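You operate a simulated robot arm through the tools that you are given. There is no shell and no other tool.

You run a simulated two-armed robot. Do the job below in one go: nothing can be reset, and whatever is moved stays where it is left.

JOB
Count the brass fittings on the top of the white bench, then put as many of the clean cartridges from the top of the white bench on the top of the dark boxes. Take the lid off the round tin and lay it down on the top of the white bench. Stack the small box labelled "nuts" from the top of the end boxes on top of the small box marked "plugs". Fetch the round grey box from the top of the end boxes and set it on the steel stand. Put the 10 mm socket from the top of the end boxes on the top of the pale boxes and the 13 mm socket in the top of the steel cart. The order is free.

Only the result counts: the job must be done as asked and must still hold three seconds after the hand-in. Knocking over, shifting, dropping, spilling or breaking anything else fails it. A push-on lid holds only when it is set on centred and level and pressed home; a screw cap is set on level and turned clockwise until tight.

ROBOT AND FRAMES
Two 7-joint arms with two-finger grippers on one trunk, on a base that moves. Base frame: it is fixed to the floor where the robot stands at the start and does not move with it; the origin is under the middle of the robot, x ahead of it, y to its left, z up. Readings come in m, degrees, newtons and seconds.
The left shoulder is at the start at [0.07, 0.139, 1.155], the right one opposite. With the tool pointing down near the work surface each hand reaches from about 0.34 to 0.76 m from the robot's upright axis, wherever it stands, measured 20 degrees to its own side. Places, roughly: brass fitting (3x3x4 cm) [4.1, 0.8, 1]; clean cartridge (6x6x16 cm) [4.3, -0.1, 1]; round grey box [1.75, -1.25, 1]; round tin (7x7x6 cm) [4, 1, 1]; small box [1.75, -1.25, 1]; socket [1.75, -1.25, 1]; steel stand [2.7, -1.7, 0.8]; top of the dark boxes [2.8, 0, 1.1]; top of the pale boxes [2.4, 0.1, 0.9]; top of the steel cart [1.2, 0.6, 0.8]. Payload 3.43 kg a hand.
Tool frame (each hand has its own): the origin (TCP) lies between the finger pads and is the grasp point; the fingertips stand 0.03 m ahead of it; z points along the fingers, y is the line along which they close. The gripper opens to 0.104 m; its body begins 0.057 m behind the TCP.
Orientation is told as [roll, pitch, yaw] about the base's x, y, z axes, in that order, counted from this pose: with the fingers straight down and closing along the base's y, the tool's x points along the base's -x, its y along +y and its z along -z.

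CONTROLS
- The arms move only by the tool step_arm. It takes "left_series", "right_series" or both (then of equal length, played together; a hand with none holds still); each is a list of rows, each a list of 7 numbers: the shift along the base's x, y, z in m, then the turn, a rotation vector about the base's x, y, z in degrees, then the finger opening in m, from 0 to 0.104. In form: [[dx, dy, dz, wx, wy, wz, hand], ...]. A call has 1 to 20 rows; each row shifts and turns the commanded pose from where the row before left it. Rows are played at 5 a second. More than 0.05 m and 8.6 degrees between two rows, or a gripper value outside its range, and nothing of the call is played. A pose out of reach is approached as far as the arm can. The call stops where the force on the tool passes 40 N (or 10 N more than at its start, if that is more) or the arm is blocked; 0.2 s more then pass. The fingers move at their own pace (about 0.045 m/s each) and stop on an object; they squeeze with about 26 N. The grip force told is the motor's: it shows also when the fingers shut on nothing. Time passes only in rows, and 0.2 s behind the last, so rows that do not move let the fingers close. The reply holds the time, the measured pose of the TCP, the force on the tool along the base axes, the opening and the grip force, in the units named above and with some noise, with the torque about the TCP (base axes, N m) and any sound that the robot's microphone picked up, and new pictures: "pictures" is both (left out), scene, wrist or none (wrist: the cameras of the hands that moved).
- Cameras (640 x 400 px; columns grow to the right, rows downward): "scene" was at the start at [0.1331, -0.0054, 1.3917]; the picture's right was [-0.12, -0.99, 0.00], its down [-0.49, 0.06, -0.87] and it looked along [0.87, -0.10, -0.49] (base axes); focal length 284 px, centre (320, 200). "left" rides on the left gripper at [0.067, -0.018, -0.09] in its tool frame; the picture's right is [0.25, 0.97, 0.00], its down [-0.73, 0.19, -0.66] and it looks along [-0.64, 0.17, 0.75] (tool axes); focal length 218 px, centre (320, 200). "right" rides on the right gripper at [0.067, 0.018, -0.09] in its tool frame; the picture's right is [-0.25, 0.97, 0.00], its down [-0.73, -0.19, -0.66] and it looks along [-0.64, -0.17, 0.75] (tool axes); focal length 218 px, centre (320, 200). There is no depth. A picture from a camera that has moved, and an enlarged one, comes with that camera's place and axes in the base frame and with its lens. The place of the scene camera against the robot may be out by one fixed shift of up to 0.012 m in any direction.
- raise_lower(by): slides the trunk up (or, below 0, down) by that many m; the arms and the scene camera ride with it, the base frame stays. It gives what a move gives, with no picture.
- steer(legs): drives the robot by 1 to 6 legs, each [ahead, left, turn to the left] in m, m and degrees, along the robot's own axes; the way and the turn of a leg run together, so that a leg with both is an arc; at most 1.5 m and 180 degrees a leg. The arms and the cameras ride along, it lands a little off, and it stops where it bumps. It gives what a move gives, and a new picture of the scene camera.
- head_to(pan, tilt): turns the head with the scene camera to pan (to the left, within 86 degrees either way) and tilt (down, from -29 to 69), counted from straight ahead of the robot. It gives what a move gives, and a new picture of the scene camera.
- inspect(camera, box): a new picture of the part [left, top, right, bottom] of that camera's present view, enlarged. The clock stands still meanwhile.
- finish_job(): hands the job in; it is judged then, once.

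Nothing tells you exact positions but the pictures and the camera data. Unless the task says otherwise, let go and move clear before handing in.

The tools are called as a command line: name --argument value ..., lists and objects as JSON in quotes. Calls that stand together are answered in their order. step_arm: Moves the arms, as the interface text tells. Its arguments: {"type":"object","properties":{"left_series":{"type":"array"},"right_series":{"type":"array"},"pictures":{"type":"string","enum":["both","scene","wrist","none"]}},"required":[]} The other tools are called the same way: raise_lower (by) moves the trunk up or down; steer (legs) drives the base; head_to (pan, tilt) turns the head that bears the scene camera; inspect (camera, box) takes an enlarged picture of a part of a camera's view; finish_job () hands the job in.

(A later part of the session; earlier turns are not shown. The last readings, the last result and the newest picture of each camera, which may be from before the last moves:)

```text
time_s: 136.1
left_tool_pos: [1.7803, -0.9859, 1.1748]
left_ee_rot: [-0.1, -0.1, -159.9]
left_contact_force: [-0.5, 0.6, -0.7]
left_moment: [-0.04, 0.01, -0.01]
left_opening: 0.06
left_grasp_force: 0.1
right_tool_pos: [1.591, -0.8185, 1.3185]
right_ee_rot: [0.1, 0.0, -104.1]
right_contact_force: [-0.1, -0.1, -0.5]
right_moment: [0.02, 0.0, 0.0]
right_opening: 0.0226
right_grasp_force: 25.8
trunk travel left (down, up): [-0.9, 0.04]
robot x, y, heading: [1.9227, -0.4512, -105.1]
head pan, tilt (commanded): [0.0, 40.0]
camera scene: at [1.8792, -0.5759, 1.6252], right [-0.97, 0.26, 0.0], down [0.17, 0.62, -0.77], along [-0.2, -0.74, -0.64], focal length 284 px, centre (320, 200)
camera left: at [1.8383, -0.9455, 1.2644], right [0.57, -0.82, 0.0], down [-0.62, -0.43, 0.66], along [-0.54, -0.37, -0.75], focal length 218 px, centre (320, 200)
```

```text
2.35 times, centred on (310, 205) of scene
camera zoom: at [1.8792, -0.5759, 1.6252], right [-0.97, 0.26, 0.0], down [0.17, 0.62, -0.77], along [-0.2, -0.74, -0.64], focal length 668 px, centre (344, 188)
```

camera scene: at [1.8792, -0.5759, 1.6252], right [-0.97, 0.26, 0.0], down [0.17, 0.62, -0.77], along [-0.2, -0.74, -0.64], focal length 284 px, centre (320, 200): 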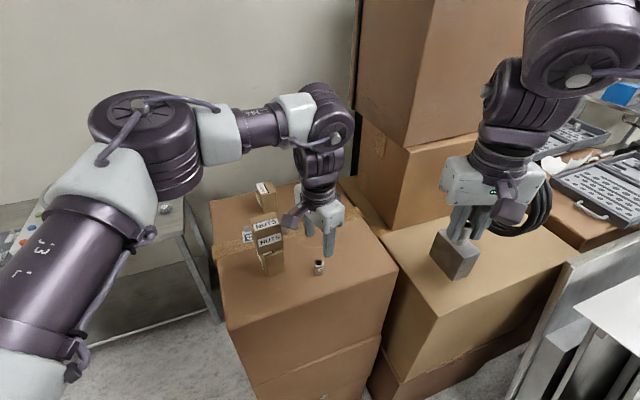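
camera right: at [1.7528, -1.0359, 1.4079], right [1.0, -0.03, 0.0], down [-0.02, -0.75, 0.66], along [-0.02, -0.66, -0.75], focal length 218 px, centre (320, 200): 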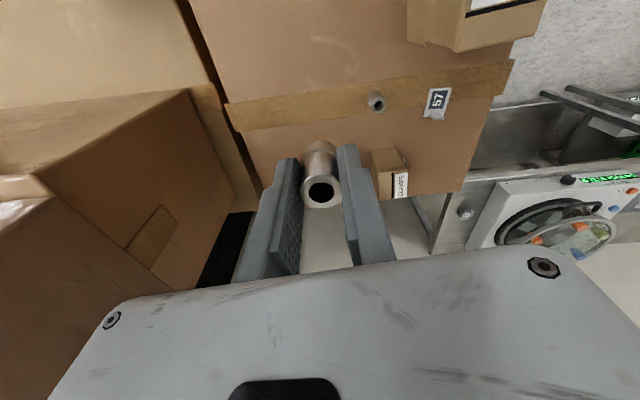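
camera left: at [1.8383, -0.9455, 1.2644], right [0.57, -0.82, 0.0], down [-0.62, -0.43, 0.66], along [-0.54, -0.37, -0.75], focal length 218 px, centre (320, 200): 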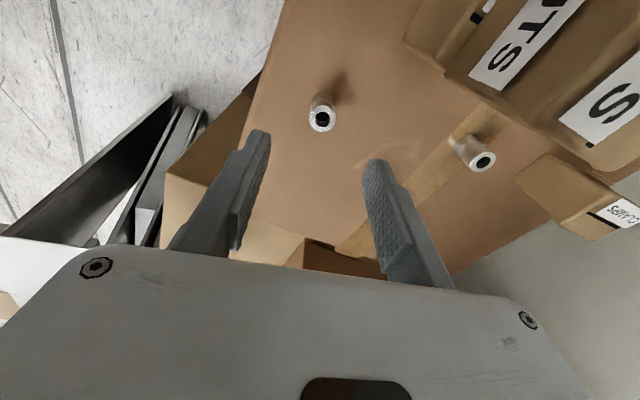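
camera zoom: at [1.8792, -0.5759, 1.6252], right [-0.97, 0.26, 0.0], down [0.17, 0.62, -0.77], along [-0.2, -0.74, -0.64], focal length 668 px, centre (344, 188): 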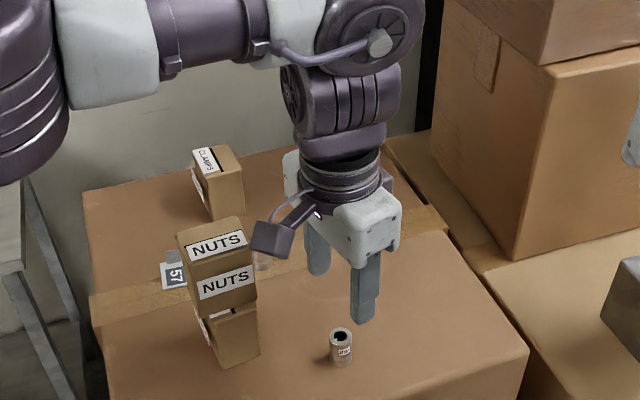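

Clearances look good (camera box ~5 cm from the stack). I go down and close on the 10 mm socket.

step_arm --left_series '[[0, 0, -0.03, 0, 0, 0, 0.06], [0, 0, -0.03, 0, 0, 0, 0.06], [0, 0, -0.025, 0, 0, 0, 0.06], [0, 0, -0.008, 0, 0, 0, 0.06], [0, 0, -0.003, 0, 0, 0, 0.06], [0, 0, 0, 0, 0, 0, 0.06]]' --pictures "both"

```text
time_s: 137.5
left_tool_pos: [1.7802, -0.9866, 1.0797]
left_ee_rot: [0.0, 0.0, -159.9]
left_contact_force: [-0.3, -0.5, -0.3]
left_moment: [0.01, -0.05, 0.0]
left_opening: 0.0602
left_grasp_force: 0.1
right_tool_pos: [1.5923, -0.8179, 1.3173]
right_ee_rot: [0.0, 0.0, -104.0]
right_contact_force: [0.2, -0.2, -0.9]
right_moment: [0.02, 0.02, 0.01]
right_opening: 0.0225
right_grasp_force: 25.9
trunk travel left (down, up): [-0.9, 0.04]
robot x, y, heading: [1.9238, -0.4506, -105.2]
head pan, tilt (commanded): [0.0, 40.0]
camera scene: at [1.8791, -0.5761, 1.6251], right [-0.97, 0.26, 0.0], down [0.17, 0.62, -0.77], along [-0.2, -0.74, -0.64], focal length 284 px, centre (320, 200)
camera left: at [1.8378, -0.9453, 1.1679], right [0.57, -0.82, 0.0], down [-0.62, -0.43, 0.66], along [-0.54, -0.37, -0.75], focal length 218 px, centre (320, 200)
```

scene: 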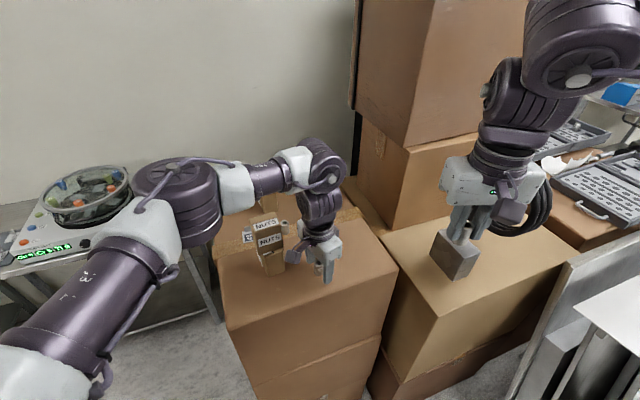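
left: 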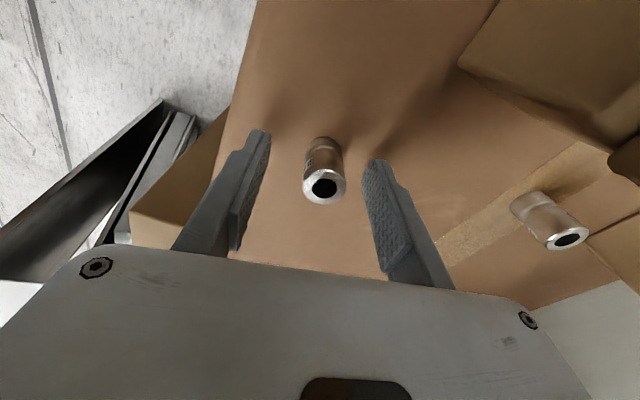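

step_arm --left_series '[[0, 0, -0.002, 0, 0, 0, 0.05], [0, 0, 0, 0, 0, 0, 0.03], [0, 0, 0, 0, 0, 0, 0.0], [0, 0, 0, 0, 0, 0, 0.0], [0, 0, 0, 0, 0, 0, 0.0], [0, 0, 0, 0, 0, 0, 0.0]]' --pictures "wrist"

step_arm --left_series '[[0, 0, 0.004, 0, 0, 0, 0.0], [0, 0, 0.006, 0, 0, 0, 0.0], [0, 0, 0.01, 0, 0, 0, 0.0], [0, 0, 0.02, 0, 0, 0, 0.0], [0, 0, 0.03, 0, 0, 0, 0.0], [0, 0, 0.04, 0, 0, 0, 0.0], [0, 0, 0.04, 0, 0, 0, 0.0], [0, 0, 0.04, 0, 0, 0, 0.0], [0, 0, 0.04, 0, 0, 0, 0.0], [0, 0, 0, 0, 0, 0, 0.0]]' --pictures "both"

```text
time_s: 138.9
left_tool_pos: [1.779, -0.9855, 1.0773]
left_ee_rot: [-0.1, 0.1, -159.8]
left_contact_force: [-0.3, -0.3, 0.4]
left_moment: [-0.01, -0.03, 0.02]
left_opening: 0.0224
left_grasp_force: 26.0
right_tool_pos: [1.5919, -0.8179, 1.3178]
right_ee_rot: [0.1, 0.0, -104.0]
right_contact_force: [0.1, 0.7, -1.1]
right_moment: [0.0, 0.0, -0.02]
right_opening: 0.0224
right_grasp_force: 26.4
trunk travel left (down, up): [-0.9, 0.04]
robot x, y, heading: [1.9236, -0.4538, -105.1]
head pan, tilt (commanded): [0.0, 40.0]
camera left: at [1.8378, -0.9454, 1.166], right [0.57, -0.82, 0.0], down [-0.62, -0.43, 0.66], along [-0.54, -0.37, -0.75], focal length 218 px, centre (320, 200)
```

left: 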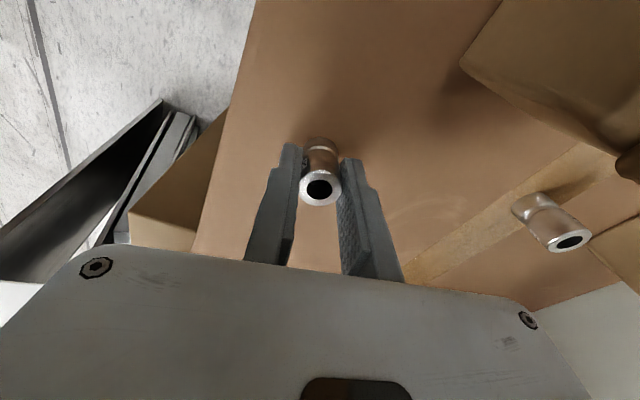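

```text
time_s: 141.1
left_tool_pos: [1.78, -0.9856, 1.3072]
left_ee_rot: [0.0, 0.0, -160.0]
left_contact_force: [-0.2, -0.7, -0.9]
left_moment: [-0.02, 0.01, 0.0]
left_opening: 0.0226
left_grasp_force: 26.0
right_tool_pos: [1.5907, -0.8183, 1.3181]
right_ee_rot: [0.1, 0.0, -104.0]
right_contact_force: [0.8, -0.1, -1.6]
right_moment: [0.01, 0.02, -0.02]
right_opening: 0.0224
right_grasp_force: 26.1
trunk travel left (down, up): [-0.9, 0.04]
robot x, y, heading: [1.9194, -0.4508, -104.9]
head pan, tilt (commanded): [0.0, 40.0]
camera scene: at [1.879, -0.5767, 1.6251], right [-0.97, 0.26, 0.0], down [0.17, 0.62, -0.77], along [-0.2, -0.74, -0.64], focal length 284 px, centre (320, 200)
camera left: at [1.8373, -0.9453, 1.3957], right [0.57, -0.82, 0.0], down [-0.62, -0.43, 0.66], along [-0.54, -0.37, -0.75], focal length 218 px, centre (320, 200)
```

scene: 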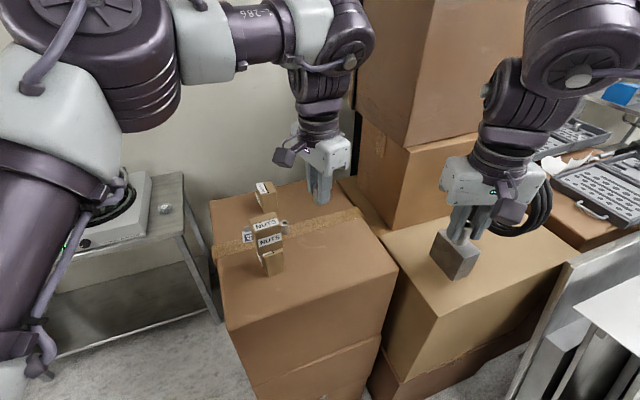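
left: 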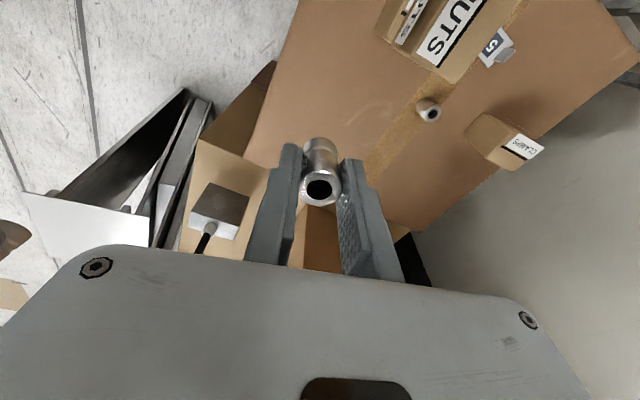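

Both sockets are held. I bring the left hand back to a compact pose, then look at the hanging pipe and the cart before driving.

step_arm --left_series '[[0.01, 0.01, 0.02, 0, 0, 8, 0.0], [0.02, 0.01, 0.02, 0, 0, 8, 0.0], [0.035, 0.01, 0, 0, 0, 8, 0.0], [0.035, 0.005, 0, 0, 0, 8, 0.0], [0.035, 0.0, 0, 0, 0, 8, 0.0], [0.035, 0, 0, 0, 0, 8, 0.0], [0.03, 0, 0, 0, 0, 7, 0.0], [0.014, 0, 0, 0, 0, 0, 0.0], [0, 0, 0, 0, 0, 0, 0.0]]' --pictures "none"

steer --legs '[[-0.06, 0.02, 0]]'

head_to --pan -80 --tilt 10

```text
time_s: 143.1
left_tool_pos: [1.9939, -0.9514, 1.3472]
left_ee_rot: [0.0, 0.0, -104.8]
left_contact_force: [-0.2, 0.8, -0.8]
left_moment: [0.02, -0.04, -0.05]
left_opening: 0.0227
left_grasp_force: 25.7
right_tool_pos: [1.59, -0.8191, 1.3177]
right_ee_rot: [0.0, 0.0, -104.1]
right_contact_force: [-1.0, 0.3, -0.8]
right_moment: [0.03, -0.02, 0.0]
right_opening: 0.0227
right_grasp_force: 26.2
trunk travel left (down, up): [-0.9, 0.04]
robot x, y, heading: [1.922, -0.4499, -105.0]
head pan, tilt (commanded): [0.0, 40.0]
```

```text
time_s: 144.1
left_tool_pos: [2.0216, -0.9103, 1.3415]
left_ee_rot: [0.1, 0.5, -105.0]
left_contact_force: [-0.5, -1.2, -1.2]
left_moment: [0.09, -0.03, 0.03]
left_opening: 0.0229
left_grasp_force: 25.8
right_tool_pos: [1.6188, -0.7761, 1.3128]
right_ee_rot: [0.2, 0.6, -104.0]
right_contact_force: [-0.7, -0.1, -1.1]
right_moment: [0.06, -0.02, 0.03]
right_opening: 0.0225
right_grasp_force: 25.7
trunk travel left (down, up): [-0.9, 0.04]
robot x, y, heading: [1.9543, -0.3967, -105.1]
head pan, tilt (commanded): [0.0, 40.0]
camera scene: at [1.9053, -0.5374, 1.6235], right [-0.97, 0.26, 0.0], down [0.17, 0.63, -0.76], along [-0.2, -0.73, -0.65], focal length 284 px, centre (320, 200)
```

scene: 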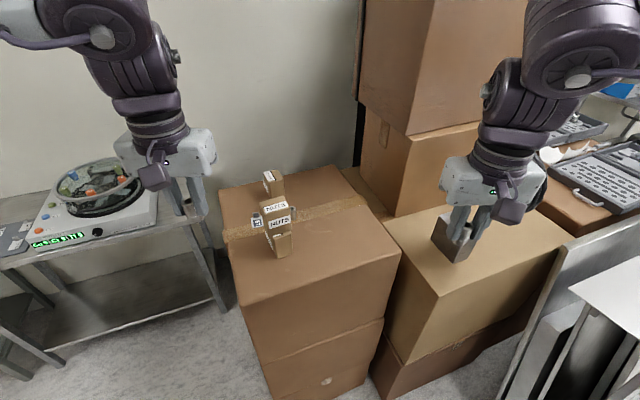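

```text
time_s: 145.6
left_tool_pos: [2.0276, -0.8997, 1.3461]
left_ee_rot: [0.1, 0.0, -105.0]
left_contact_force: [0.1, 0.2, -0.7]
left_moment: [-0.01, 0.02, -0.02]
left_opening: 0.0225
left_grasp_force: 26.2
right_tool_pos: [1.626, -0.7651, 1.3168]
right_ee_rot: [0.0, 0.1, -104.0]
right_contact_force: [0.5, 0.4, -0.2]
right_moment: [0.03, 0.01, 0.0]
right_opening: 0.0223
right_grasp_force: 25.4
trunk travel left (down, up): [-0.9, 0.04]
robot x, y, heading: [1.9606, -0.3961, -105.0]
head pan, tilt (commanded): [-80.0, 10.0]
camera scene: at [1.8434, -0.4336, 1.6728], right [0.09, 1.0, 0.0], down [0.17, -0.02, -0.98], along [-0.98, 0.09, -0.17], focal length 284 px, centre (320, 200)
```

scene: 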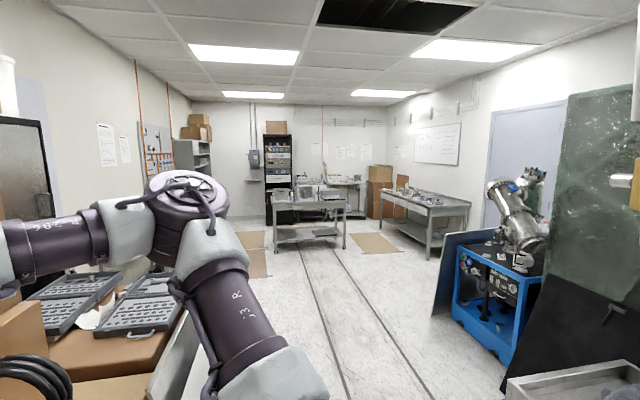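

Nothing is in the way facing −x; the left side is free. I turn right 60°, then curve into the corridor.

steer --legs '[[0, 0, -60]]'

head_to --pan -75 --tilt 15

```text
time_s: 148.6
left_tool_pos: [1.5562, -0.7144, 1.3445]
left_ee_rot: [-0.2, 0.2, -165.0]
left_contact_force: [0.1, -0.2, -0.6]
left_moment: [0.0, 0.05, 0.03]
left_opening: 0.0227
left_grasp_force: 25.9
right_tool_pos: [1.4701, -0.2991, 1.317]
right_ee_rot: [0.0, 0.2, -164.1]
right_contact_force: [-0.7, -0.2, -0.6]
right_moment: [0.01, -0.01, -0.03]
right_opening: 0.0227
right_grasp_force: 26.3
trunk travel left (down, up): [-0.9, 0.04]
robot x, y, heading: [1.9523, -0.3977, -165.2]
head pan, tilt (commanded): [-80.0, 10.0]
camera scene: at [1.8581, -0.3272, 1.6728], right [0.91, 0.42, 0.0], down [0.08, -0.15, -0.99], along [-0.41, 0.89, -0.17], focal length 284 px, centre (320, 200)
```

scene: 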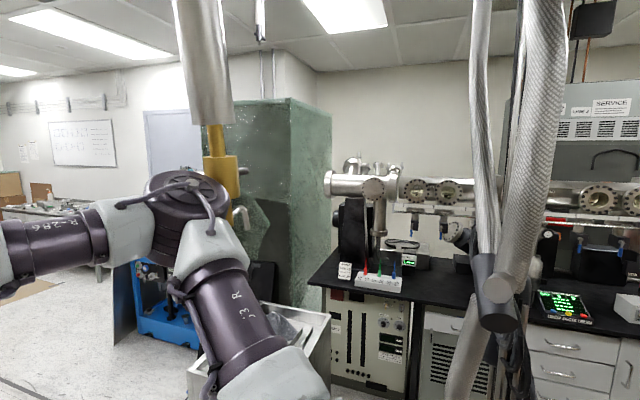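

```text
time_s: 149.3
left_tool_pos: [1.5567, -0.7152, 1.3443]
left_ee_rot: [-0.2, 0.0, -164.9]
left_contact_force: [-0.4, -0.1, -1.2]
left_moment: [-0.01, 0.0, -0.01]
left_opening: 0.0224
left_grasp_force: 25.4
right_tool_pos: [1.472, -0.2994, 1.3171]
right_ee_rot: [-0.1, 0.3, -164.0]
right_contact_force: [-0.1, -0.3, -0.7]
right_moment: [-0.03, 0.05, 0.01]
right_opening: 0.0226
right_grasp_force: 26.0
trunk travel left (down, up): [-0.9, 0.04]
robot x, y, heading: [1.9572, -0.3976, -165.1]
head pan, tilt (commanded): [-75.0, 15.0]
camera scene: at [1.851, -0.3302, 1.6647], right [0.87, 0.5, 0.0], down [0.13, -0.22, -0.97], along [-0.48, 0.84, -0.26], focal length 284 px, centre (320, 200)
```

scene: 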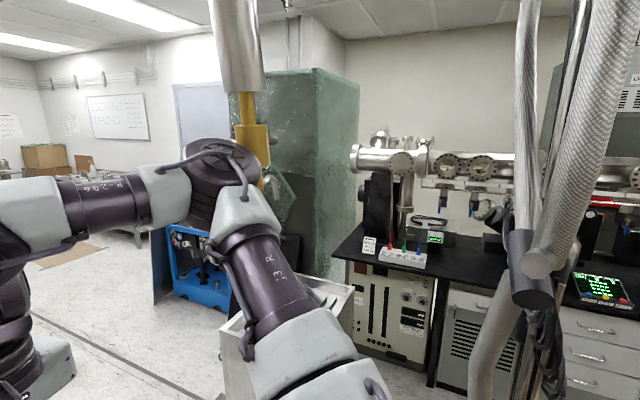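

Important: a second hanging nozzle (brass) is at about (1.55,-0.01) with its tip near z≈1.57, right beside my raised right elbow, and the pipe bundle is at (1.94,0.14). I lower the trunk 0.25 m so the elbow comes below the nozzle before moving on.

raise_lower --by -0.25

head_to --pan -70 --tilt 5

```text
time_s: 151.9
left_tool_pos: [1.558, -0.7121, 1.0976]
left_ee_rot: [0.0, 0.1, -165.0]
left_contact_force: [-0.3, 0.2, 0.1]
left_moment: [0.01, 0.03, 0.0]
left_opening: 0.0224
left_grasp_force: 25.5
right_tool_pos: [1.4731, -0.295, 1.0672]
right_ee_rot: [0.0, 0.1, -164.1]
right_contact_force: [-0.8, 0.0, 0.0]
right_moment: [0.01, 0.01, 0.02]
right_opening: 0.0225
right_grasp_force: 25.9
trunk travel left (down, up): [-0.65, 0.29]
robot x, y, heading: [1.9553, -0.3994, -165.2]
head pan, tilt (commanded): [-75.0, 15.0]
```

```text
time_s: 152.6
left_tool_pos: [1.5594, -0.7116, 1.0963]
left_ee_rot: [0.0, -0.1, -164.9]
left_contact_force: [0.2, 0.2, -0.1]
left_moment: [0.03, -0.01, 0.0]
left_opening: 0.0227
left_grasp_force: 25.9
right_tool_pos: [1.4721, -0.2946, 1.0663]
right_ee_rot: [0.0, 0.1, -164.1]
right_contact_force: [0.3, -0.1, -0.7]
right_moment: [-0.01, 0.0, 0.03]
right_opening: 0.0224
right_grasp_force: 26.3
trunk travel left (down, up): [-0.65, 0.29]
robot x, y, heading: [1.9574, -0.397, -165.4]
head pan, tilt (commanded): [-70.0, 5.0]
camera scene: at [1.8478, -0.3311, 1.4309], right [0.82, 0.57, 0.0], down [0.05, -0.07, -1.0], along [-0.57, 0.82, -0.09], focal length 284 px, centre (320, 200)
```

scene: 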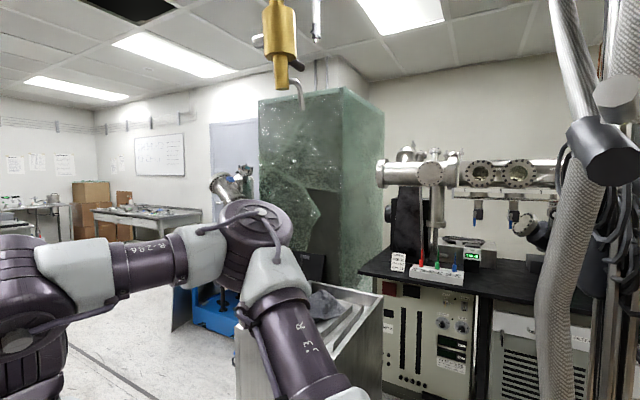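

The nozzle's hook tip (z≈1.52) is now above the elbow. I curve into the corridor toward the cart.

steer --legs '[[0.17, -0.17, -15]]'

steer --legs '[[0.38, -0.06, 0]]'

head_to --pan -45 --tilt 30

```text
time_s: 154.4
left_tool_pos: [1.3004, -0.4536, 1.0963]
left_ee_rot: [-0.1, 0.0, -179.9]
left_contact_force: [-0.9, 0.8, -0.3]
left_moment: [0.0, -0.01, 0.02]
left_opening: 0.0226
left_grasp_force: 26.7
right_tool_pos: [1.3263, -0.029, 1.0669]
right_ee_rot: [0.0, 0.1, -179.0]
right_contact_force: [0.3, -0.5, -0.5]
right_moment: [-0.01, 0.02, -0.04]
right_opening: 0.0227
right_grasp_force: 25.8
trunk travel left (down, up): [-0.65, 0.29]
robot x, y, heading: [1.7609, -0.2537, 179.7]
head pan, tilt (commanded): [-70.0, 5.0]
camera scene: at [1.6771, -0.1625, 1.431], right [0.94, 0.34, 0.0], down [0.03, -0.08, -1.0], along [-0.34, 0.94, -0.09], focal length 284 px, centre (320, 200)
```

scene: 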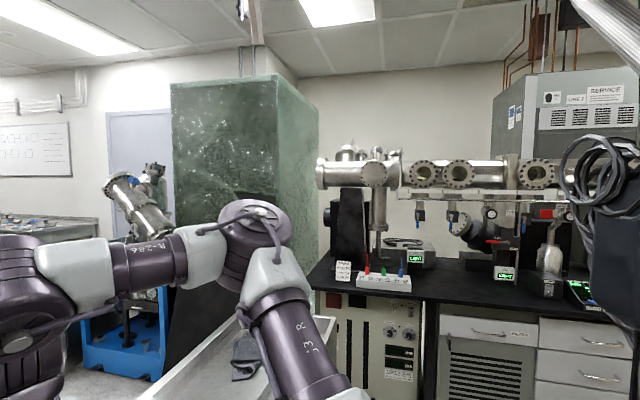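

```text
time_s: 156.8
left_tool_pos: [0.9202, -0.3884, 1.0971]
left_ee_rot: [-0.1, 0.0, 179.8]
left_contact_force: [-0.6, 0.1, -1.2]
left_moment: [0.02, 0.01, -0.04]
left_opening: 0.0227
left_grasp_force: 26.2
right_tool_pos: [0.9468, 0.0345, 1.0683]
right_ee_rot: [-0.1, 0.0, -179.3]
right_contact_force: [0.0, -0.5, -0.7]
right_moment: [0.01, -0.01, 0.03]
right_opening: 0.0224
right_grasp_force: 26.2
trunk travel left (down, up): [-0.65, 0.29]
robot x, y, heading: [1.387, -0.1892, 179.6]
head pan, tilt (commanded): [-70.0, 5.0]
camera scene: at [1.2974, -0.0993, 1.431], right [0.94, 0.34, 0.0], down [0.03, -0.08, -1.0], along [-0.33, 0.94, -0.09], focal length 284 px, centre (320, 200)
```

scene: 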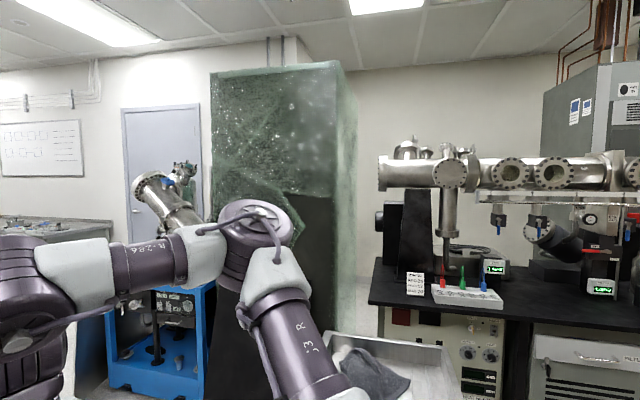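

```text
time_s: 157.7
left_tool_pos: [0.9204, -0.388, 1.095]
left_ee_rot: [-0.1, 0.0, 179.8]
left_contact_force: [-0.6, 0.4, -0.2]
left_moment: [0.0, 0.01, -0.01]
left_opening: 0.0224
left_grasp_force: 26.1
right_tool_pos: [0.9469, 0.0359, 1.0675]
right_ee_rot: [0.0, 0.0, -179.4]
right_contact_force: [-0.1, 0.6, -1.1]
right_moment: [0.0, 0.01, 0.04]
right_opening: 0.0224
right_grasp_force: 25.6
trunk travel left (down, up): [-0.65, 0.29]
robot x, y, heading: [1.3873, -0.1908, 179.8]
head pan, tilt (commanded): [-45.0, 30.0]
camera scene: at [1.2642, -0.1212, 1.3906], right [0.71, 0.7, 0.0], down [0.35, -0.36, -0.87], along [-0.61, 0.62, -0.5], focal length 284 px, centre (320, 200)
```

scene: 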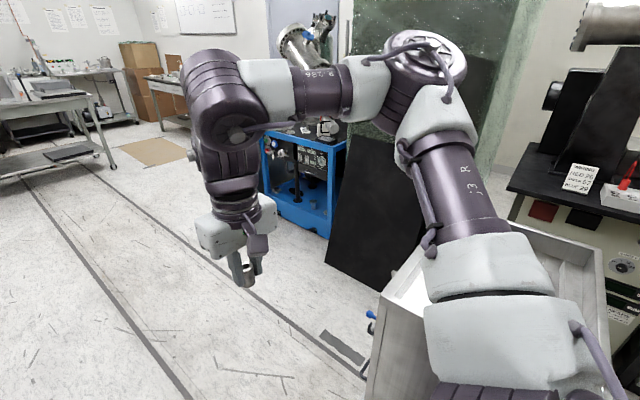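

I turn right to face the cart.

steer --legs '[[0, 0, -60]]'

head_to --pan 0 --tilt 45

```text
time_s: 160.8
left_tool_pos: [0.9818, 0.1129, 1.0963]
left_ee_rot: [-0.1, 0.1, 119.9]
left_contact_force: [-0.4, 0.3, -1.0]
left_moment: [0.01, 0.01, -0.03]
left_opening: 0.0227
left_grasp_force: 25.6
right_tool_pos: [1.3608, 0.3014, 1.068]
right_ee_rot: [-0.1, 0.0, 120.9]
right_contact_force: [0.2, 0.5, 0.2]
right_moment: [-0.01, 0.0, -0.04]
right_opening: 0.0224
right_grasp_force: 26.0
trunk travel left (down, up): [-0.65, 0.29]
robot x, y, heading: [1.3856, -0.1892, 119.6]
head pan, tilt (commanded): [-45.0, 30.0]
camera scene: at [1.3767, -0.0551, 1.3905], right [0.96, -0.26, 0.0], down [-0.13, -0.48, -0.87], along [0.23, 0.84, -0.5], focal length 284 px, centre (320, 200)
```

scene: 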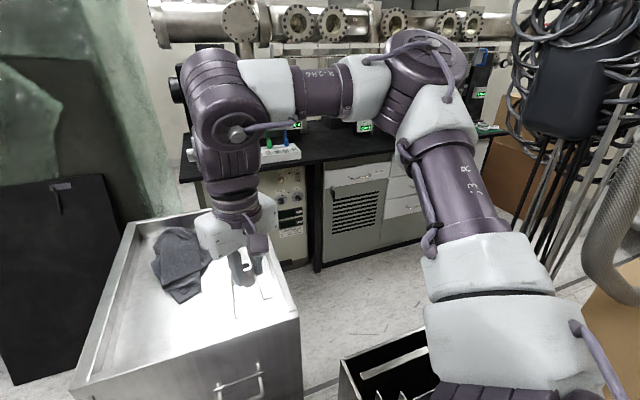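

```text
time_s: 161.9
left_tool_pos: [0.9812, 0.1129, 1.0951]
left_ee_rot: [-0.2, 0.1, 119.9]
left_contact_force: [-0.5, -0.6, -0.8]
left_moment: [0.01, 0.01, 0.01]
left_opening: 0.0225
left_grasp_force: 25.8
right_tool_pos: [1.3605, 0.3016, 1.0677]
right_ee_rot: [-0.1, 0.0, 120.8]
right_contact_force: [-0.7, -0.5, -0.5]
right_moment: [0.01, 0.01, 0.0]
right_opening: 0.0225
right_grasp_force: 26.3
trunk travel left (down, up): [-0.65, 0.29]
robot x, y, heading: [1.3837, -0.1904, 119.9]
head pan, tilt (commanded): [0.0, 45.0]
camera scene: at [1.3128, -0.0715, 1.3679], right [0.87, 0.49, 0.0], down [0.35, -0.61, -0.71], along [-0.35, 0.61, -0.71], focal length 284 px, centre (320, 200)
```

scene: 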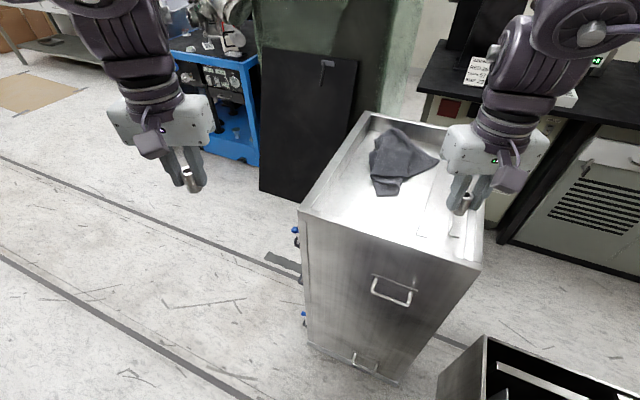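

The cart's tray top is ahead: x≈1.02–1.45, y≈0.33–0.86, with a cloth at the back. I move the 13 mm socket over the free front part near (1.27,0.47).

step_arm --right_series '[[-0.02, 0.035, 0, 0, 0, 0, 0.0], [-0.02, 0.035, 0, 0, 0, 0, 0.0], [-0.02, 0.035, 0, 0, 0, 0, 0.0], [-0.02, 0.035, -0.01, 0, 0, 0, 0.0], [-0.01, 0.03, -0.02, 0, 0, 0, 0.0], [0, 0, 0, 0, 0, 0, 0.0]]' --pictures "both"

```text
time_s: 163.3
left_tool_pos: [0.982, 0.1126, 1.0972]
left_ee_rot: [-0.1, -0.1, 120.0]
left_contact_force: [-0.3, -0.4, -0.3]
left_moment: [0.01, 0.03, -0.01]
left_opening: 0.0227
left_grasp_force: 26.3
right_tool_pos: [1.272, 0.4699, 1.0379]
right_ee_rot: [0.0, 0.0, 120.7]
right_contact_force: [0.2, -0.2, -1.2]
right_moment: [0.03, 0.04, 0.01]
right_opening: 0.0223
right_grasp_force: 26.1
trunk travel left (down, up): [-0.65, 0.29]
robot x, y, heading: [1.3869, -0.1895, 119.9]
head pan, tilt (commanded): [0.0, 45.0]
camera scene: at [1.3137, -0.0726, 1.368], right [0.87, 0.49, 0.0], down [0.35, -0.61, -0.71], along [-0.35, 0.61, -0.71], focal length 284 px, centre (320, 200)
camera right: at [1.2916, 0.4041, 1.1278], right [-0.96, -0.28, 0.0], down [-0.21, 0.72, 0.66], along [-0.18, 0.63, -0.75], focal length 218 px, centre (320, 200)
```

scene: 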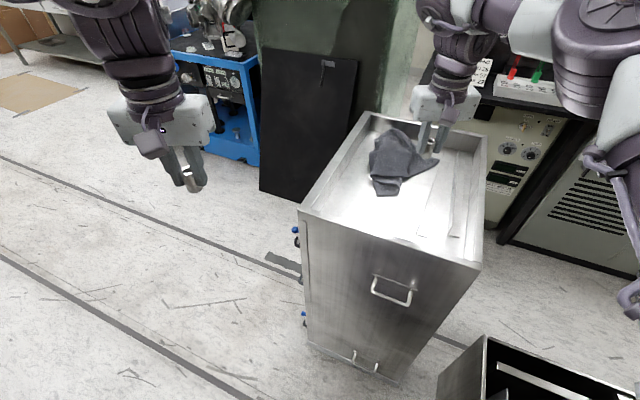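
right: 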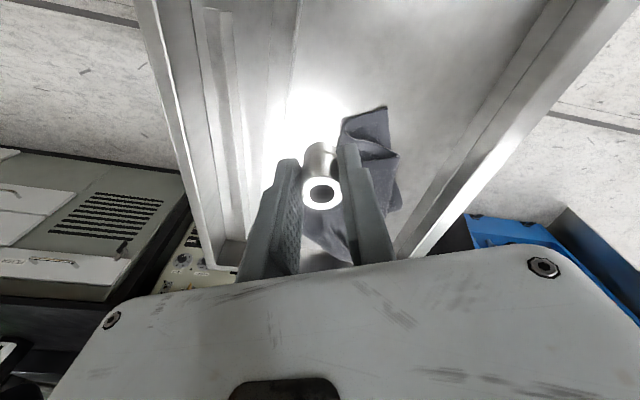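

The landing spot should be clear of the cloth, so I aim for (1.27,0.42) and lower toward the tray.

step_arm --right_series '[[0, -0.025, -0.02, 0, 0, 0, 0.0], [0, -0.025, -0.035, 0, 0, 0, 0.0], [0, 0, -0.035, 0, 0, 0, 0.0], [0, 0, -0.02, 0, 0, 0, 0.0], [0, 0, 0, 0, 0, 0, 0.0]]' --pictures "both"

```text
time_s: 164.5
left_tool_pos: [0.9816, 0.1134, 1.0968]
left_ee_rot: [-0.1, -0.1, 119.9]
left_contact_force: [0.9, 0.4, -0.7]
left_moment: [0.01, 0.01, 0.0]
left_opening: 0.0225
left_grasp_force: 26.1
right_tool_pos: [1.2719, 0.4206, 0.9265]
right_ee_rot: [0.0, 0.1, 120.8]
right_contact_force: [0.3, 0.4, -1.0]
right_moment: [-0.03, 0.01, -0.01]
right_opening: 0.022
right_grasp_force: 26.3
trunk travel left (down, up): [-0.65, 0.29]
robot x, y, heading: [1.384, -0.1895, 119.8]
head pan, tilt (commanded): [0.0, 45.0]
camera scene: at [1.3126, -0.072, 1.3679], right [0.87, 0.49, 0.0], down [0.35, -0.61, -0.71], along [-0.35, 0.61, -0.71], focal length 284 px, centre (320, 200)
camera right: at [1.2912, 0.3551, 1.017], right [-0.96, -0.28, 0.0], down [-0.21, 0.73, 0.66], along [-0.18, 0.63, -0.75], focal length 218 px, centre (320, 200)
```

scene: 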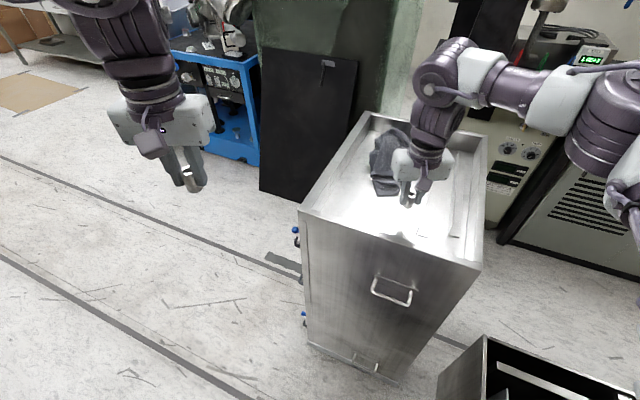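
right: 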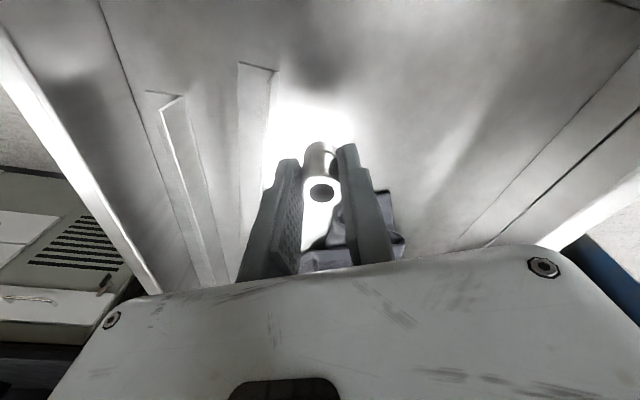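

step_arm --right_series '[[0, 0, -0.015, 0, 0, 0, 0.0], [0, 0, -0.01, 0, 0, 0, 0.0], [0, 0, 0, 0, 0, 0, 0.0]]' --pictures "both"

inspect --camera "scene" --box '[350, 150, 470, 250]'

```text
time_s: 165.3
left_tool_pos: [0.9811, 0.1132, 1.096]
left_ee_rot: [-0.1, 0.0, 119.9]
left_contact_force: [1.0, 0.4, -0.1]
left_moment: [0.01, 0.04, 0.01]
left_opening: 0.0224
left_grasp_force: 26.4
right_tool_pos: [1.2713, 0.4221, 0.9022]
right_ee_rot: [0.0, 0.1, 120.7]
right_contact_force: [0.8, 0.0, -1.1]
right_moment: [0.0, 0.0, -0.01]
right_opening: 0.022
right_grasp_force: 26.5
trunk travel left (down, up): [-0.65, 0.29]
robot x, y, heading: [1.3853, -0.1921, 120.0]
head pan, tilt (commanded): [0.0, 45.0]
camera scene: at [1.3126, -0.0717, 1.3679], right [0.87, 0.49, 0.0], down [0.35, -0.61, -0.71], along [-0.35, 0.61, -0.71], focal length 284 px, centre (320, 200)
camera right: at [1.2907, 0.3554, 0.9925], right [-0.96, -0.28, 0.0], down [-0.21, 0.73, 0.66], along [-0.18, 0.63, -0.76], focal length 218 px, centre (320, 200)
```

scene: 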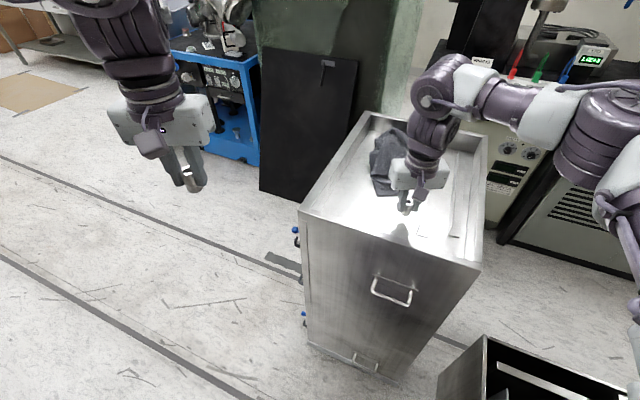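
right: 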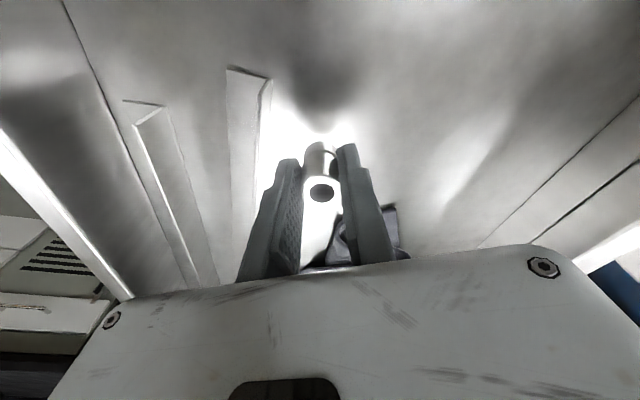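

```text
4.00 times, centred on (410, 200) of scene
camera zoom: at [1.3126, -0.0717, 1.3679], right [0.87, 0.49, 0.0], down [0.35, -0.61, -0.71], along [-0.35, 0.61, -0.71], focal length 1135 px, centre (-40, 200)
```

zoom: 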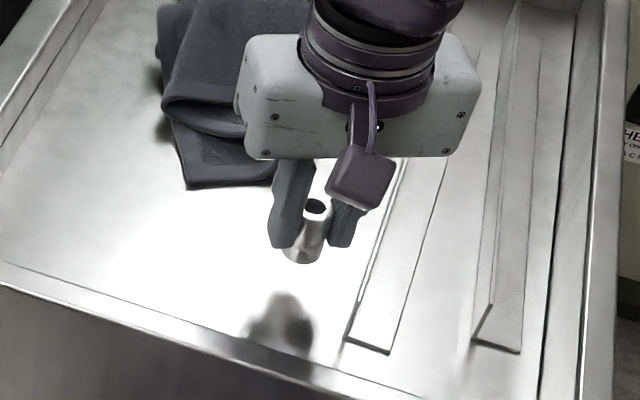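

The tray floor seems about 1.5 cm below. I lower gently.

step_arm --right_series '[[0, 0, -0.005, 0, 0, 0, 0.0], [0, 0, -0.003, 0, 0, 0, 0.0], [0, 0, 0, 0, 0, 0, 0.0]]' --pictures "none"

step_arm --right_series '[[0, 0, -0.003, 0, 0, 0, 0.0], [0, 0, -0.002, 0, 0, 0, 0.0], [0, 0, 0, 0, 0, 0, 0.0]]' --pictures "none"

inspect --camera "scene" --box '[370, 180, 450, 250]'

```text
time_s: 166.1
left_tool_pos: [0.9807, 0.1128, 1.0967]
left_ee_rot: [0.0, 0.1, 119.9]
left_contact_force: [0.4, -0.6, -0.1]
left_moment: [0.0, 0.01, -0.03]
left_opening: 0.0225
left_grasp_force: 25.7
right_tool_pos: [1.2728, 0.4223, 0.895]
right_ee_rot: [0.0, 0.1, 120.8]
right_contact_force: [0.4, 0.0, -0.9]
right_moment: [-0.02, 0.03, 0.01]
right_opening: 0.0222
right_grasp_force: 26.5
trunk travel left (down, up): [-0.65, 0.29]
robot x, y, heading: [1.385, -0.1887, 119.6]
head pan, tilt (commanded): [0.0, 45.0]
```

```text
time_s: 166.9
left_tool_pos: [0.9819, 0.1138, 1.0962]
left_ee_rot: [-0.1, 0.0, 119.9]
left_contact_force: [-0.5, -0.8, -0.4]
left_moment: [0.01, 0.0, -0.01]
left_opening: 0.0227
left_grasp_force: 26.2
right_tool_pos: [1.2709, 0.4219, 0.8904]
right_ee_rot: [0.0, 0.1, 120.8]
right_contact_force: [-1.1, -0.1, 0.1]
right_moment: [-0.03, 0.02, 0.02]
right_opening: 0.0222
right_grasp_force: 25.7
trunk travel left (down, up): [-0.65, 0.29]
robot x, y, heading: [1.3843, -0.1901, 119.6]
head pan, tilt (commanded): [0.0, 45.0]
```

```text
5.71 times, centred on (410, 215) of scene
camera zoom: at [1.3126, -0.0715, 1.3679], right [0.87, 0.49, 0.0], down [0.35, -0.61, -0.71], along [-0.35, 0.61, -0.71], focal length 1622 px, centre (-194, 114)
```

zoom: 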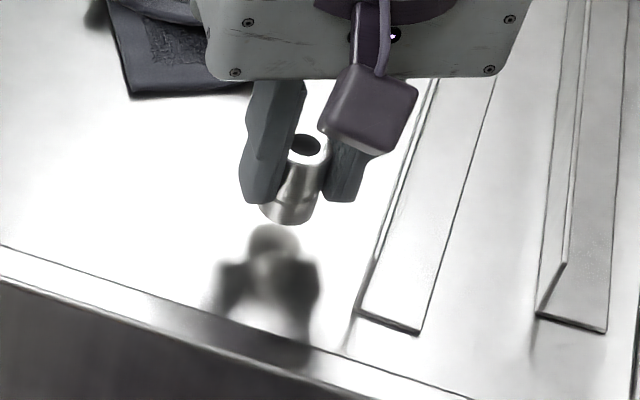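

step_arm --right_series '[[0, 0, -0.002, 0, 0, 0, 0.0], [0, 0, -0.0015, 0, 0, 0, 0.0], [0, 0, 0, 0, 0, 0, 0.0]]' --pictures "none"

step_arm --right_series '[[0, 0, -0.0015, 0, 0, 0, 0.0], [0, 0, 0, 0, 0, 0, 0.0]]' --pictures "none"

```text
time_s: 167.7
left_tool_pos: [0.9825, 0.1128, 1.096]
left_ee_rot: [-0.1, 0.0, 119.9]
left_contact_force: [-0.2, -0.8, -0.2]
left_moment: [-0.03, -0.03, 0.01]
left_opening: 0.0225
left_grasp_force: 26.6
right_tool_pos: [1.2709, 0.4221, 0.8876]
right_ee_rot: [0.1, 0.1, 120.7]
right_contact_force: [-0.2, 0.4, -0.8]
right_moment: [0.01, -0.04, 0.02]
right_opening: 0.0223
right_grasp_force: 25.9
trunk travel left (down, up): [-0.65, 0.29]
robot x, y, heading: [1.388, -0.1912, 119.7]
head pan, tilt (commanded): [0.0, 45.0]
```

```text
time_s: 168.3
left_tool_pos: [0.982, 0.1128, 1.0957]
left_ee_rot: [-0.1, 0.0, 119.9]
left_contact_force: [0.1, -0.3, -0.6]
left_moment: [0.01, -0.01, 0.02]
left_opening: 0.0225
left_grasp_force: 26.5
right_tool_pos: [1.2718, 0.4223, 0.8834]
right_ee_rot: [0.1, 0.2, 120.8]
right_contact_force: [0.7, 0.3, -1.0]
right_moment: [0.01, 0.0, -0.03]
right_opening: 0.022
right_grasp_force: 25.9
trunk travel left (down, up): [-0.65, 0.29]
robot x, y, heading: [1.3846, -0.1932, 119.8]
head pan, tilt (commanded): [0.0, 45.0]
```

step_arm --right_series '[[0, 0, -0.0015, 0, 0, 0, 0.0], [0, 0, -0.0015, 0, 0, 0, 0.0], [0, 0, 0, 0, 0, 0, 0.0]]' --pictures "none"

inspect --camera "scene" --box '[370, 180, 450, 250]'

```text
time_s: 169.1
left_tool_pos: [0.9804, 0.1143, 1.0956]
left_ee_rot: [-0.1, 0.0, 119.9]
left_contact_force: [-0.7, 0.8, -0.5]
left_moment: [-0.01, 0.0, 0.0]
left_opening: 0.0227
left_grasp_force: 25.8
right_tool_pos: [1.2716, 0.4206, 0.8806]
right_ee_rot: [0.0, 0.1, 120.8]
right_contact_force: [-0.5, 0.4, -1.4]
right_moment: [-0.02, -0.01, -0.02]
right_opening: 0.0221
right_grasp_force: 26.2
trunk travel left (down, up): [-0.65, 0.29]
robot x, y, heading: [1.3855, -0.1931, 119.5]
head pan, tilt (commanded): [0.0, 45.0]
```

```text
5.71 times, centred on (410, 215) of scene
camera zoom: at [1.3126, -0.0715, 1.3679], right [0.87, 0.49, 0.0], down [0.35, -0.61, -0.71], along [-0.35, 0.61, -0.71], focal length 1622 px, centre (-194, 114)
```

zoom: 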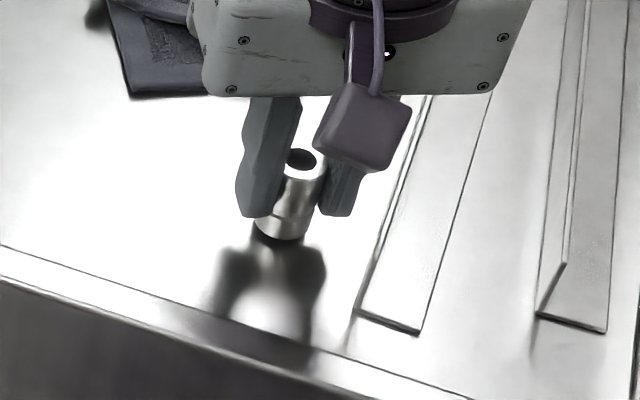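

step_arm --right_series '[[0, 0, -0.0015, 0, 0, 0, 0.0], [0, 0, -0.001, 0, 0, 0, 0.0], [0, 0, 0, 0, 0, 0, 0.0]]' --pictures "none"

step_arm --right_series '[[0, 0, -0.0015, 0, 0, 0, 0.0], [0, 0, -0.001, 0, 0, 0, 0.0], [0, 0, 0, 0, 0, 0, 0.0]]' --pictures "none"

```text
time_s: 169.9
left_tool_pos: [0.9807, 0.1134, 1.0965]
left_ee_rot: [0.0, 0.0, 119.9]
left_contact_force: [-0.6, -0.4, -0.3]
left_moment: [0.01, -0.03, -0.02]
left_opening: 0.0229
left_grasp_force: 26.2
right_tool_pos: [1.2707, 0.4208, 0.8786]
right_ee_rot: [0.1, 0.1, 120.9]
right_contact_force: [0.6, 0.7, -0.8]
right_moment: [0.0, -0.03, -0.03]
right_opening: 0.022
right_grasp_force: 25.7
trunk travel left (down, up): [-0.65, 0.29]
robot x, y, heading: [1.3855, -0.1897, 119.6]
head pan, tilt (commanded): [0.0, 45.0]
```

```text
time_s: 170.7
left_tool_pos: [0.9822, 0.1116, 1.097]
left_ee_rot: [-0.1, 0.1, 119.7]
left_contact_force: [0.1, 0.1, -0.5]
left_moment: [0.0, 0.02, 0.0]
left_opening: 0.0227
left_grasp_force: 26.1
right_tool_pos: [1.2713, 0.4218, 0.8769]
right_ee_rot: [0.0, -0.1, 120.7]
right_contact_force: [0.4, 2.4, 7.4]
right_moment: [0.16, 0.03, 0.0]
right_opening: 0.022
right_grasp_force: 26.0
trunk travel left (down, up): [-0.65, 0.29]
robot x, y, heading: [1.385, -0.1932, 119.8]
head pan, tilt (commanded): [0.0, 45.0]
```

Light contact (7 N). I open the fingers a little and lift away.

step_arm --right_series '[[0, 0, 0.0005, 0, 0, 0, 0.03], [0, 0, 0, 0, 0, 0, 0.045], [0, 0, 0, 0, 0, 0, 0.055], [0, 0, 0, 0, 0, 0, 0.055]]' --pictures "wrist"

step_arm --right_series '[[0, 0, 0.01, 0, 0, 0, 0.055], [0, 0, 0.02, 0, 0, 0, 0.055], [0, 0, 0.03, 0, 0, 0, 0.055], [0, 0, 0.04, 0, 0, 0, 0.06], [0, 0, 0.04, 0, 0, 0, 0.08], [0, 0, 0.04, 0, 0, 0, 0.104], [0.01, -0.04, 0.01, 0, 0, 0, 0.104], [0.02, -0.04, 0, 0, 0, 0, 0.104], [0.02, -0.04, 0, 0, 0, 0, 0.104]]' --pictures "both"

inspect --camera "scene" --box '[350, 170, 470, 250]'

```text
time_s: 171.7
left_tool_pos: [0.9807, 0.1136, 1.0955]
left_ee_rot: [0.0, -0.1, 119.9]
left_contact_force: [0.5, 0.0, -1.2]
left_moment: [0.02, -0.02, -0.01]
left_opening: 0.0225
left_grasp_force: 26.1
right_tool_pos: [1.2716, 0.4219, 0.8769]
right_ee_rot: [0.0, 0.1, 120.8]
right_contact_force: [-0.3, -0.4, 0.0]
right_moment: [0.0, -0.01, -0.02]
right_opening: 0.055
right_grasp_force: 0.0
trunk travel left (down, up): [-0.65, 0.29]
robot x, y, heading: [1.3843, -0.1914, 119.8]
head pan, tilt (commanded): [0.0, 45.0]
camera right: at [1.2905, 0.356, 0.9667], right [-0.96, -0.28, 0.0], down [-0.21, 0.73, 0.66], along [-0.18, 0.63, -0.76], focal length 218 px, centre (320, 200)
```

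right: 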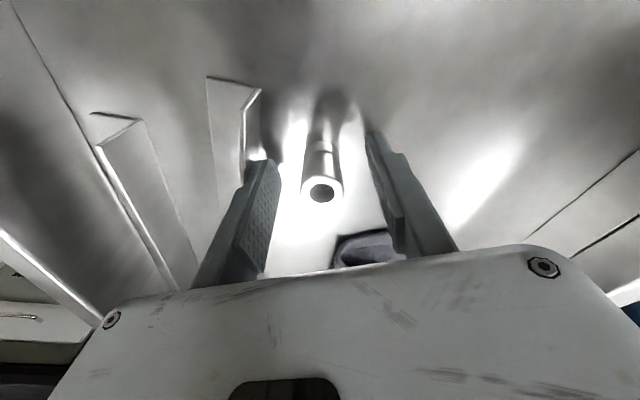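

```text
time_s: 173.7
left_tool_pos: [0.9815, 0.1133, 1.0957]
left_ee_rot: [0.0, -0.1, 119.8]
left_contact_force: [0.3, 0.3, -0.2]
left_moment: [0.03, 0.02, -0.01]
left_opening: 0.0226
left_grasp_force: 25.6
right_tool_pos: [1.3216, 0.2988, 1.0673]
right_ee_rot: [0.0, 0.0, 120.7]
right_contact_force: [-0.6, -0.9, 1.0]
right_moment: [0.0, 0.0, -0.01]
right_opening: 0.1041
right_grasp_force: 0.1
trunk travel left (down, up): [-0.65, 0.29]
robot x, y, heading: [1.3877, -0.1887, 119.9]
head pan, tilt (commanded): [0.0, 45.0]
camera scene: at [1.3137, -0.0729, 1.3681], right [0.87, 0.49, 0.0], down [0.35, -0.61, -0.71], along [-0.35, 0.61, -0.71], focal length 284 px, centre (320, 200)
camera right: at [1.3411, 0.2332, 1.1575], right [-0.96, -0.28, 0.0], down [-0.21, 0.72, 0.66], along [-0.18, 0.63, -0.75], focal length 218 px, centre (320, 200)
```

scene: 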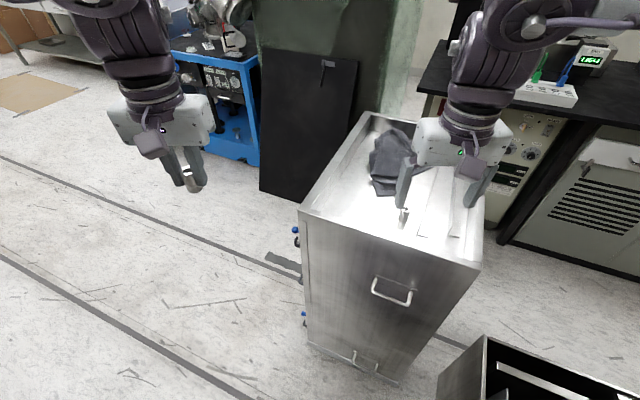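
right: 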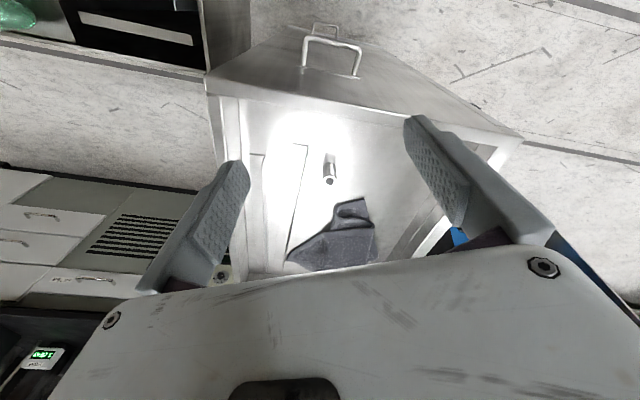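

```text
5.00 times, centred on (410, 210) of scene
camera zoom: at [1.3137, -0.0729, 1.3681], right [0.87, 0.49, 0.0], down [0.35, -0.61, -0.71], along [-0.35, 0.61, -0.71], focal length 1419 px, centre (-130, 150)
```

zoom: 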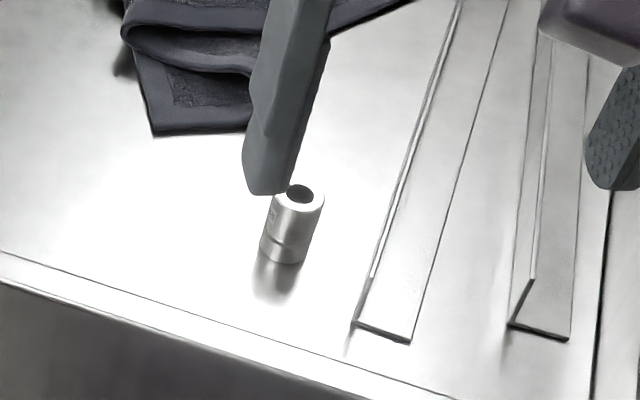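

The 13 mm socket stands in the cart's top. I read its label once more for certainty.

inspect --camera "scene" --box '[394, 203, 422, 225]'

inspect --camera "right" --box '[310, 145, 350, 190]'

inspect --camera "left" --box '[280, 120, 360, 210]'

```text
16.00 times, centred on (408, 214) of scene
camera zoom: at [1.3137, -0.0729, 1.3681], right [0.87, 0.49, 0.0], down [0.35, -0.61, -0.71], along [-0.35, 0.61, -0.71], focal length 4541 px, centre (-1088, -24)
```

zoom: 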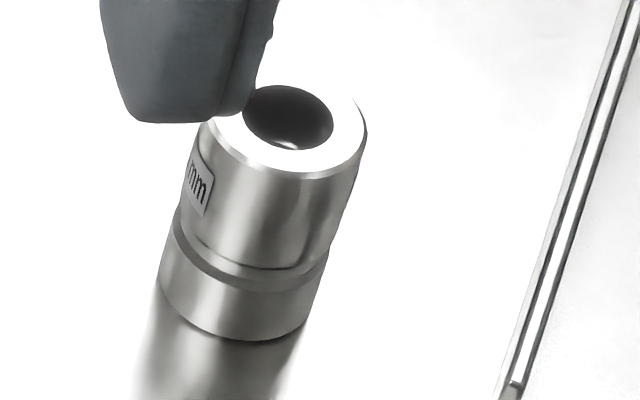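

```text
8.89 times, centred on (330, 168) of right
camera zoom: at [1.3411, 0.2332, 1.1575], right [-0.96, -0.28, 0.0], down [-0.21, 0.72, 0.66], along [-0.18, 0.63, -0.75], focal length 1940 px, centre (231, 489)
```

zoom: 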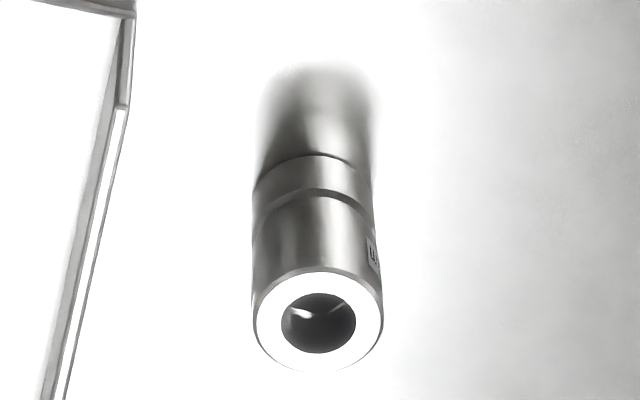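

```text
4.44 times, centred on (320, 165) of left
camera zoom: at [1.0317, 0.0635, 1.1857], right [-0.71, -0.7, 0.0], down [-0.53, 0.54, 0.66], along [-0.46, 0.47, -0.75], focal length 970 px, centre (320, 356)
```

zoom: 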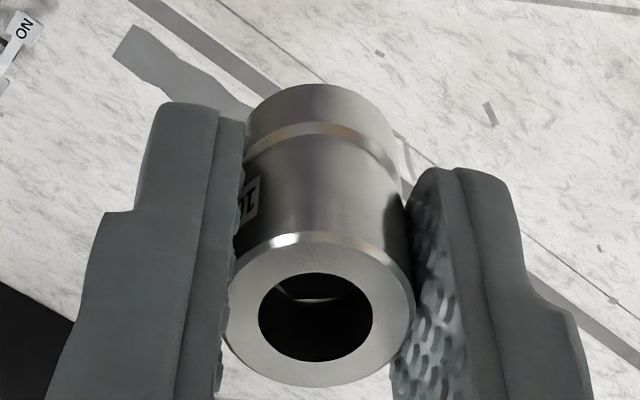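

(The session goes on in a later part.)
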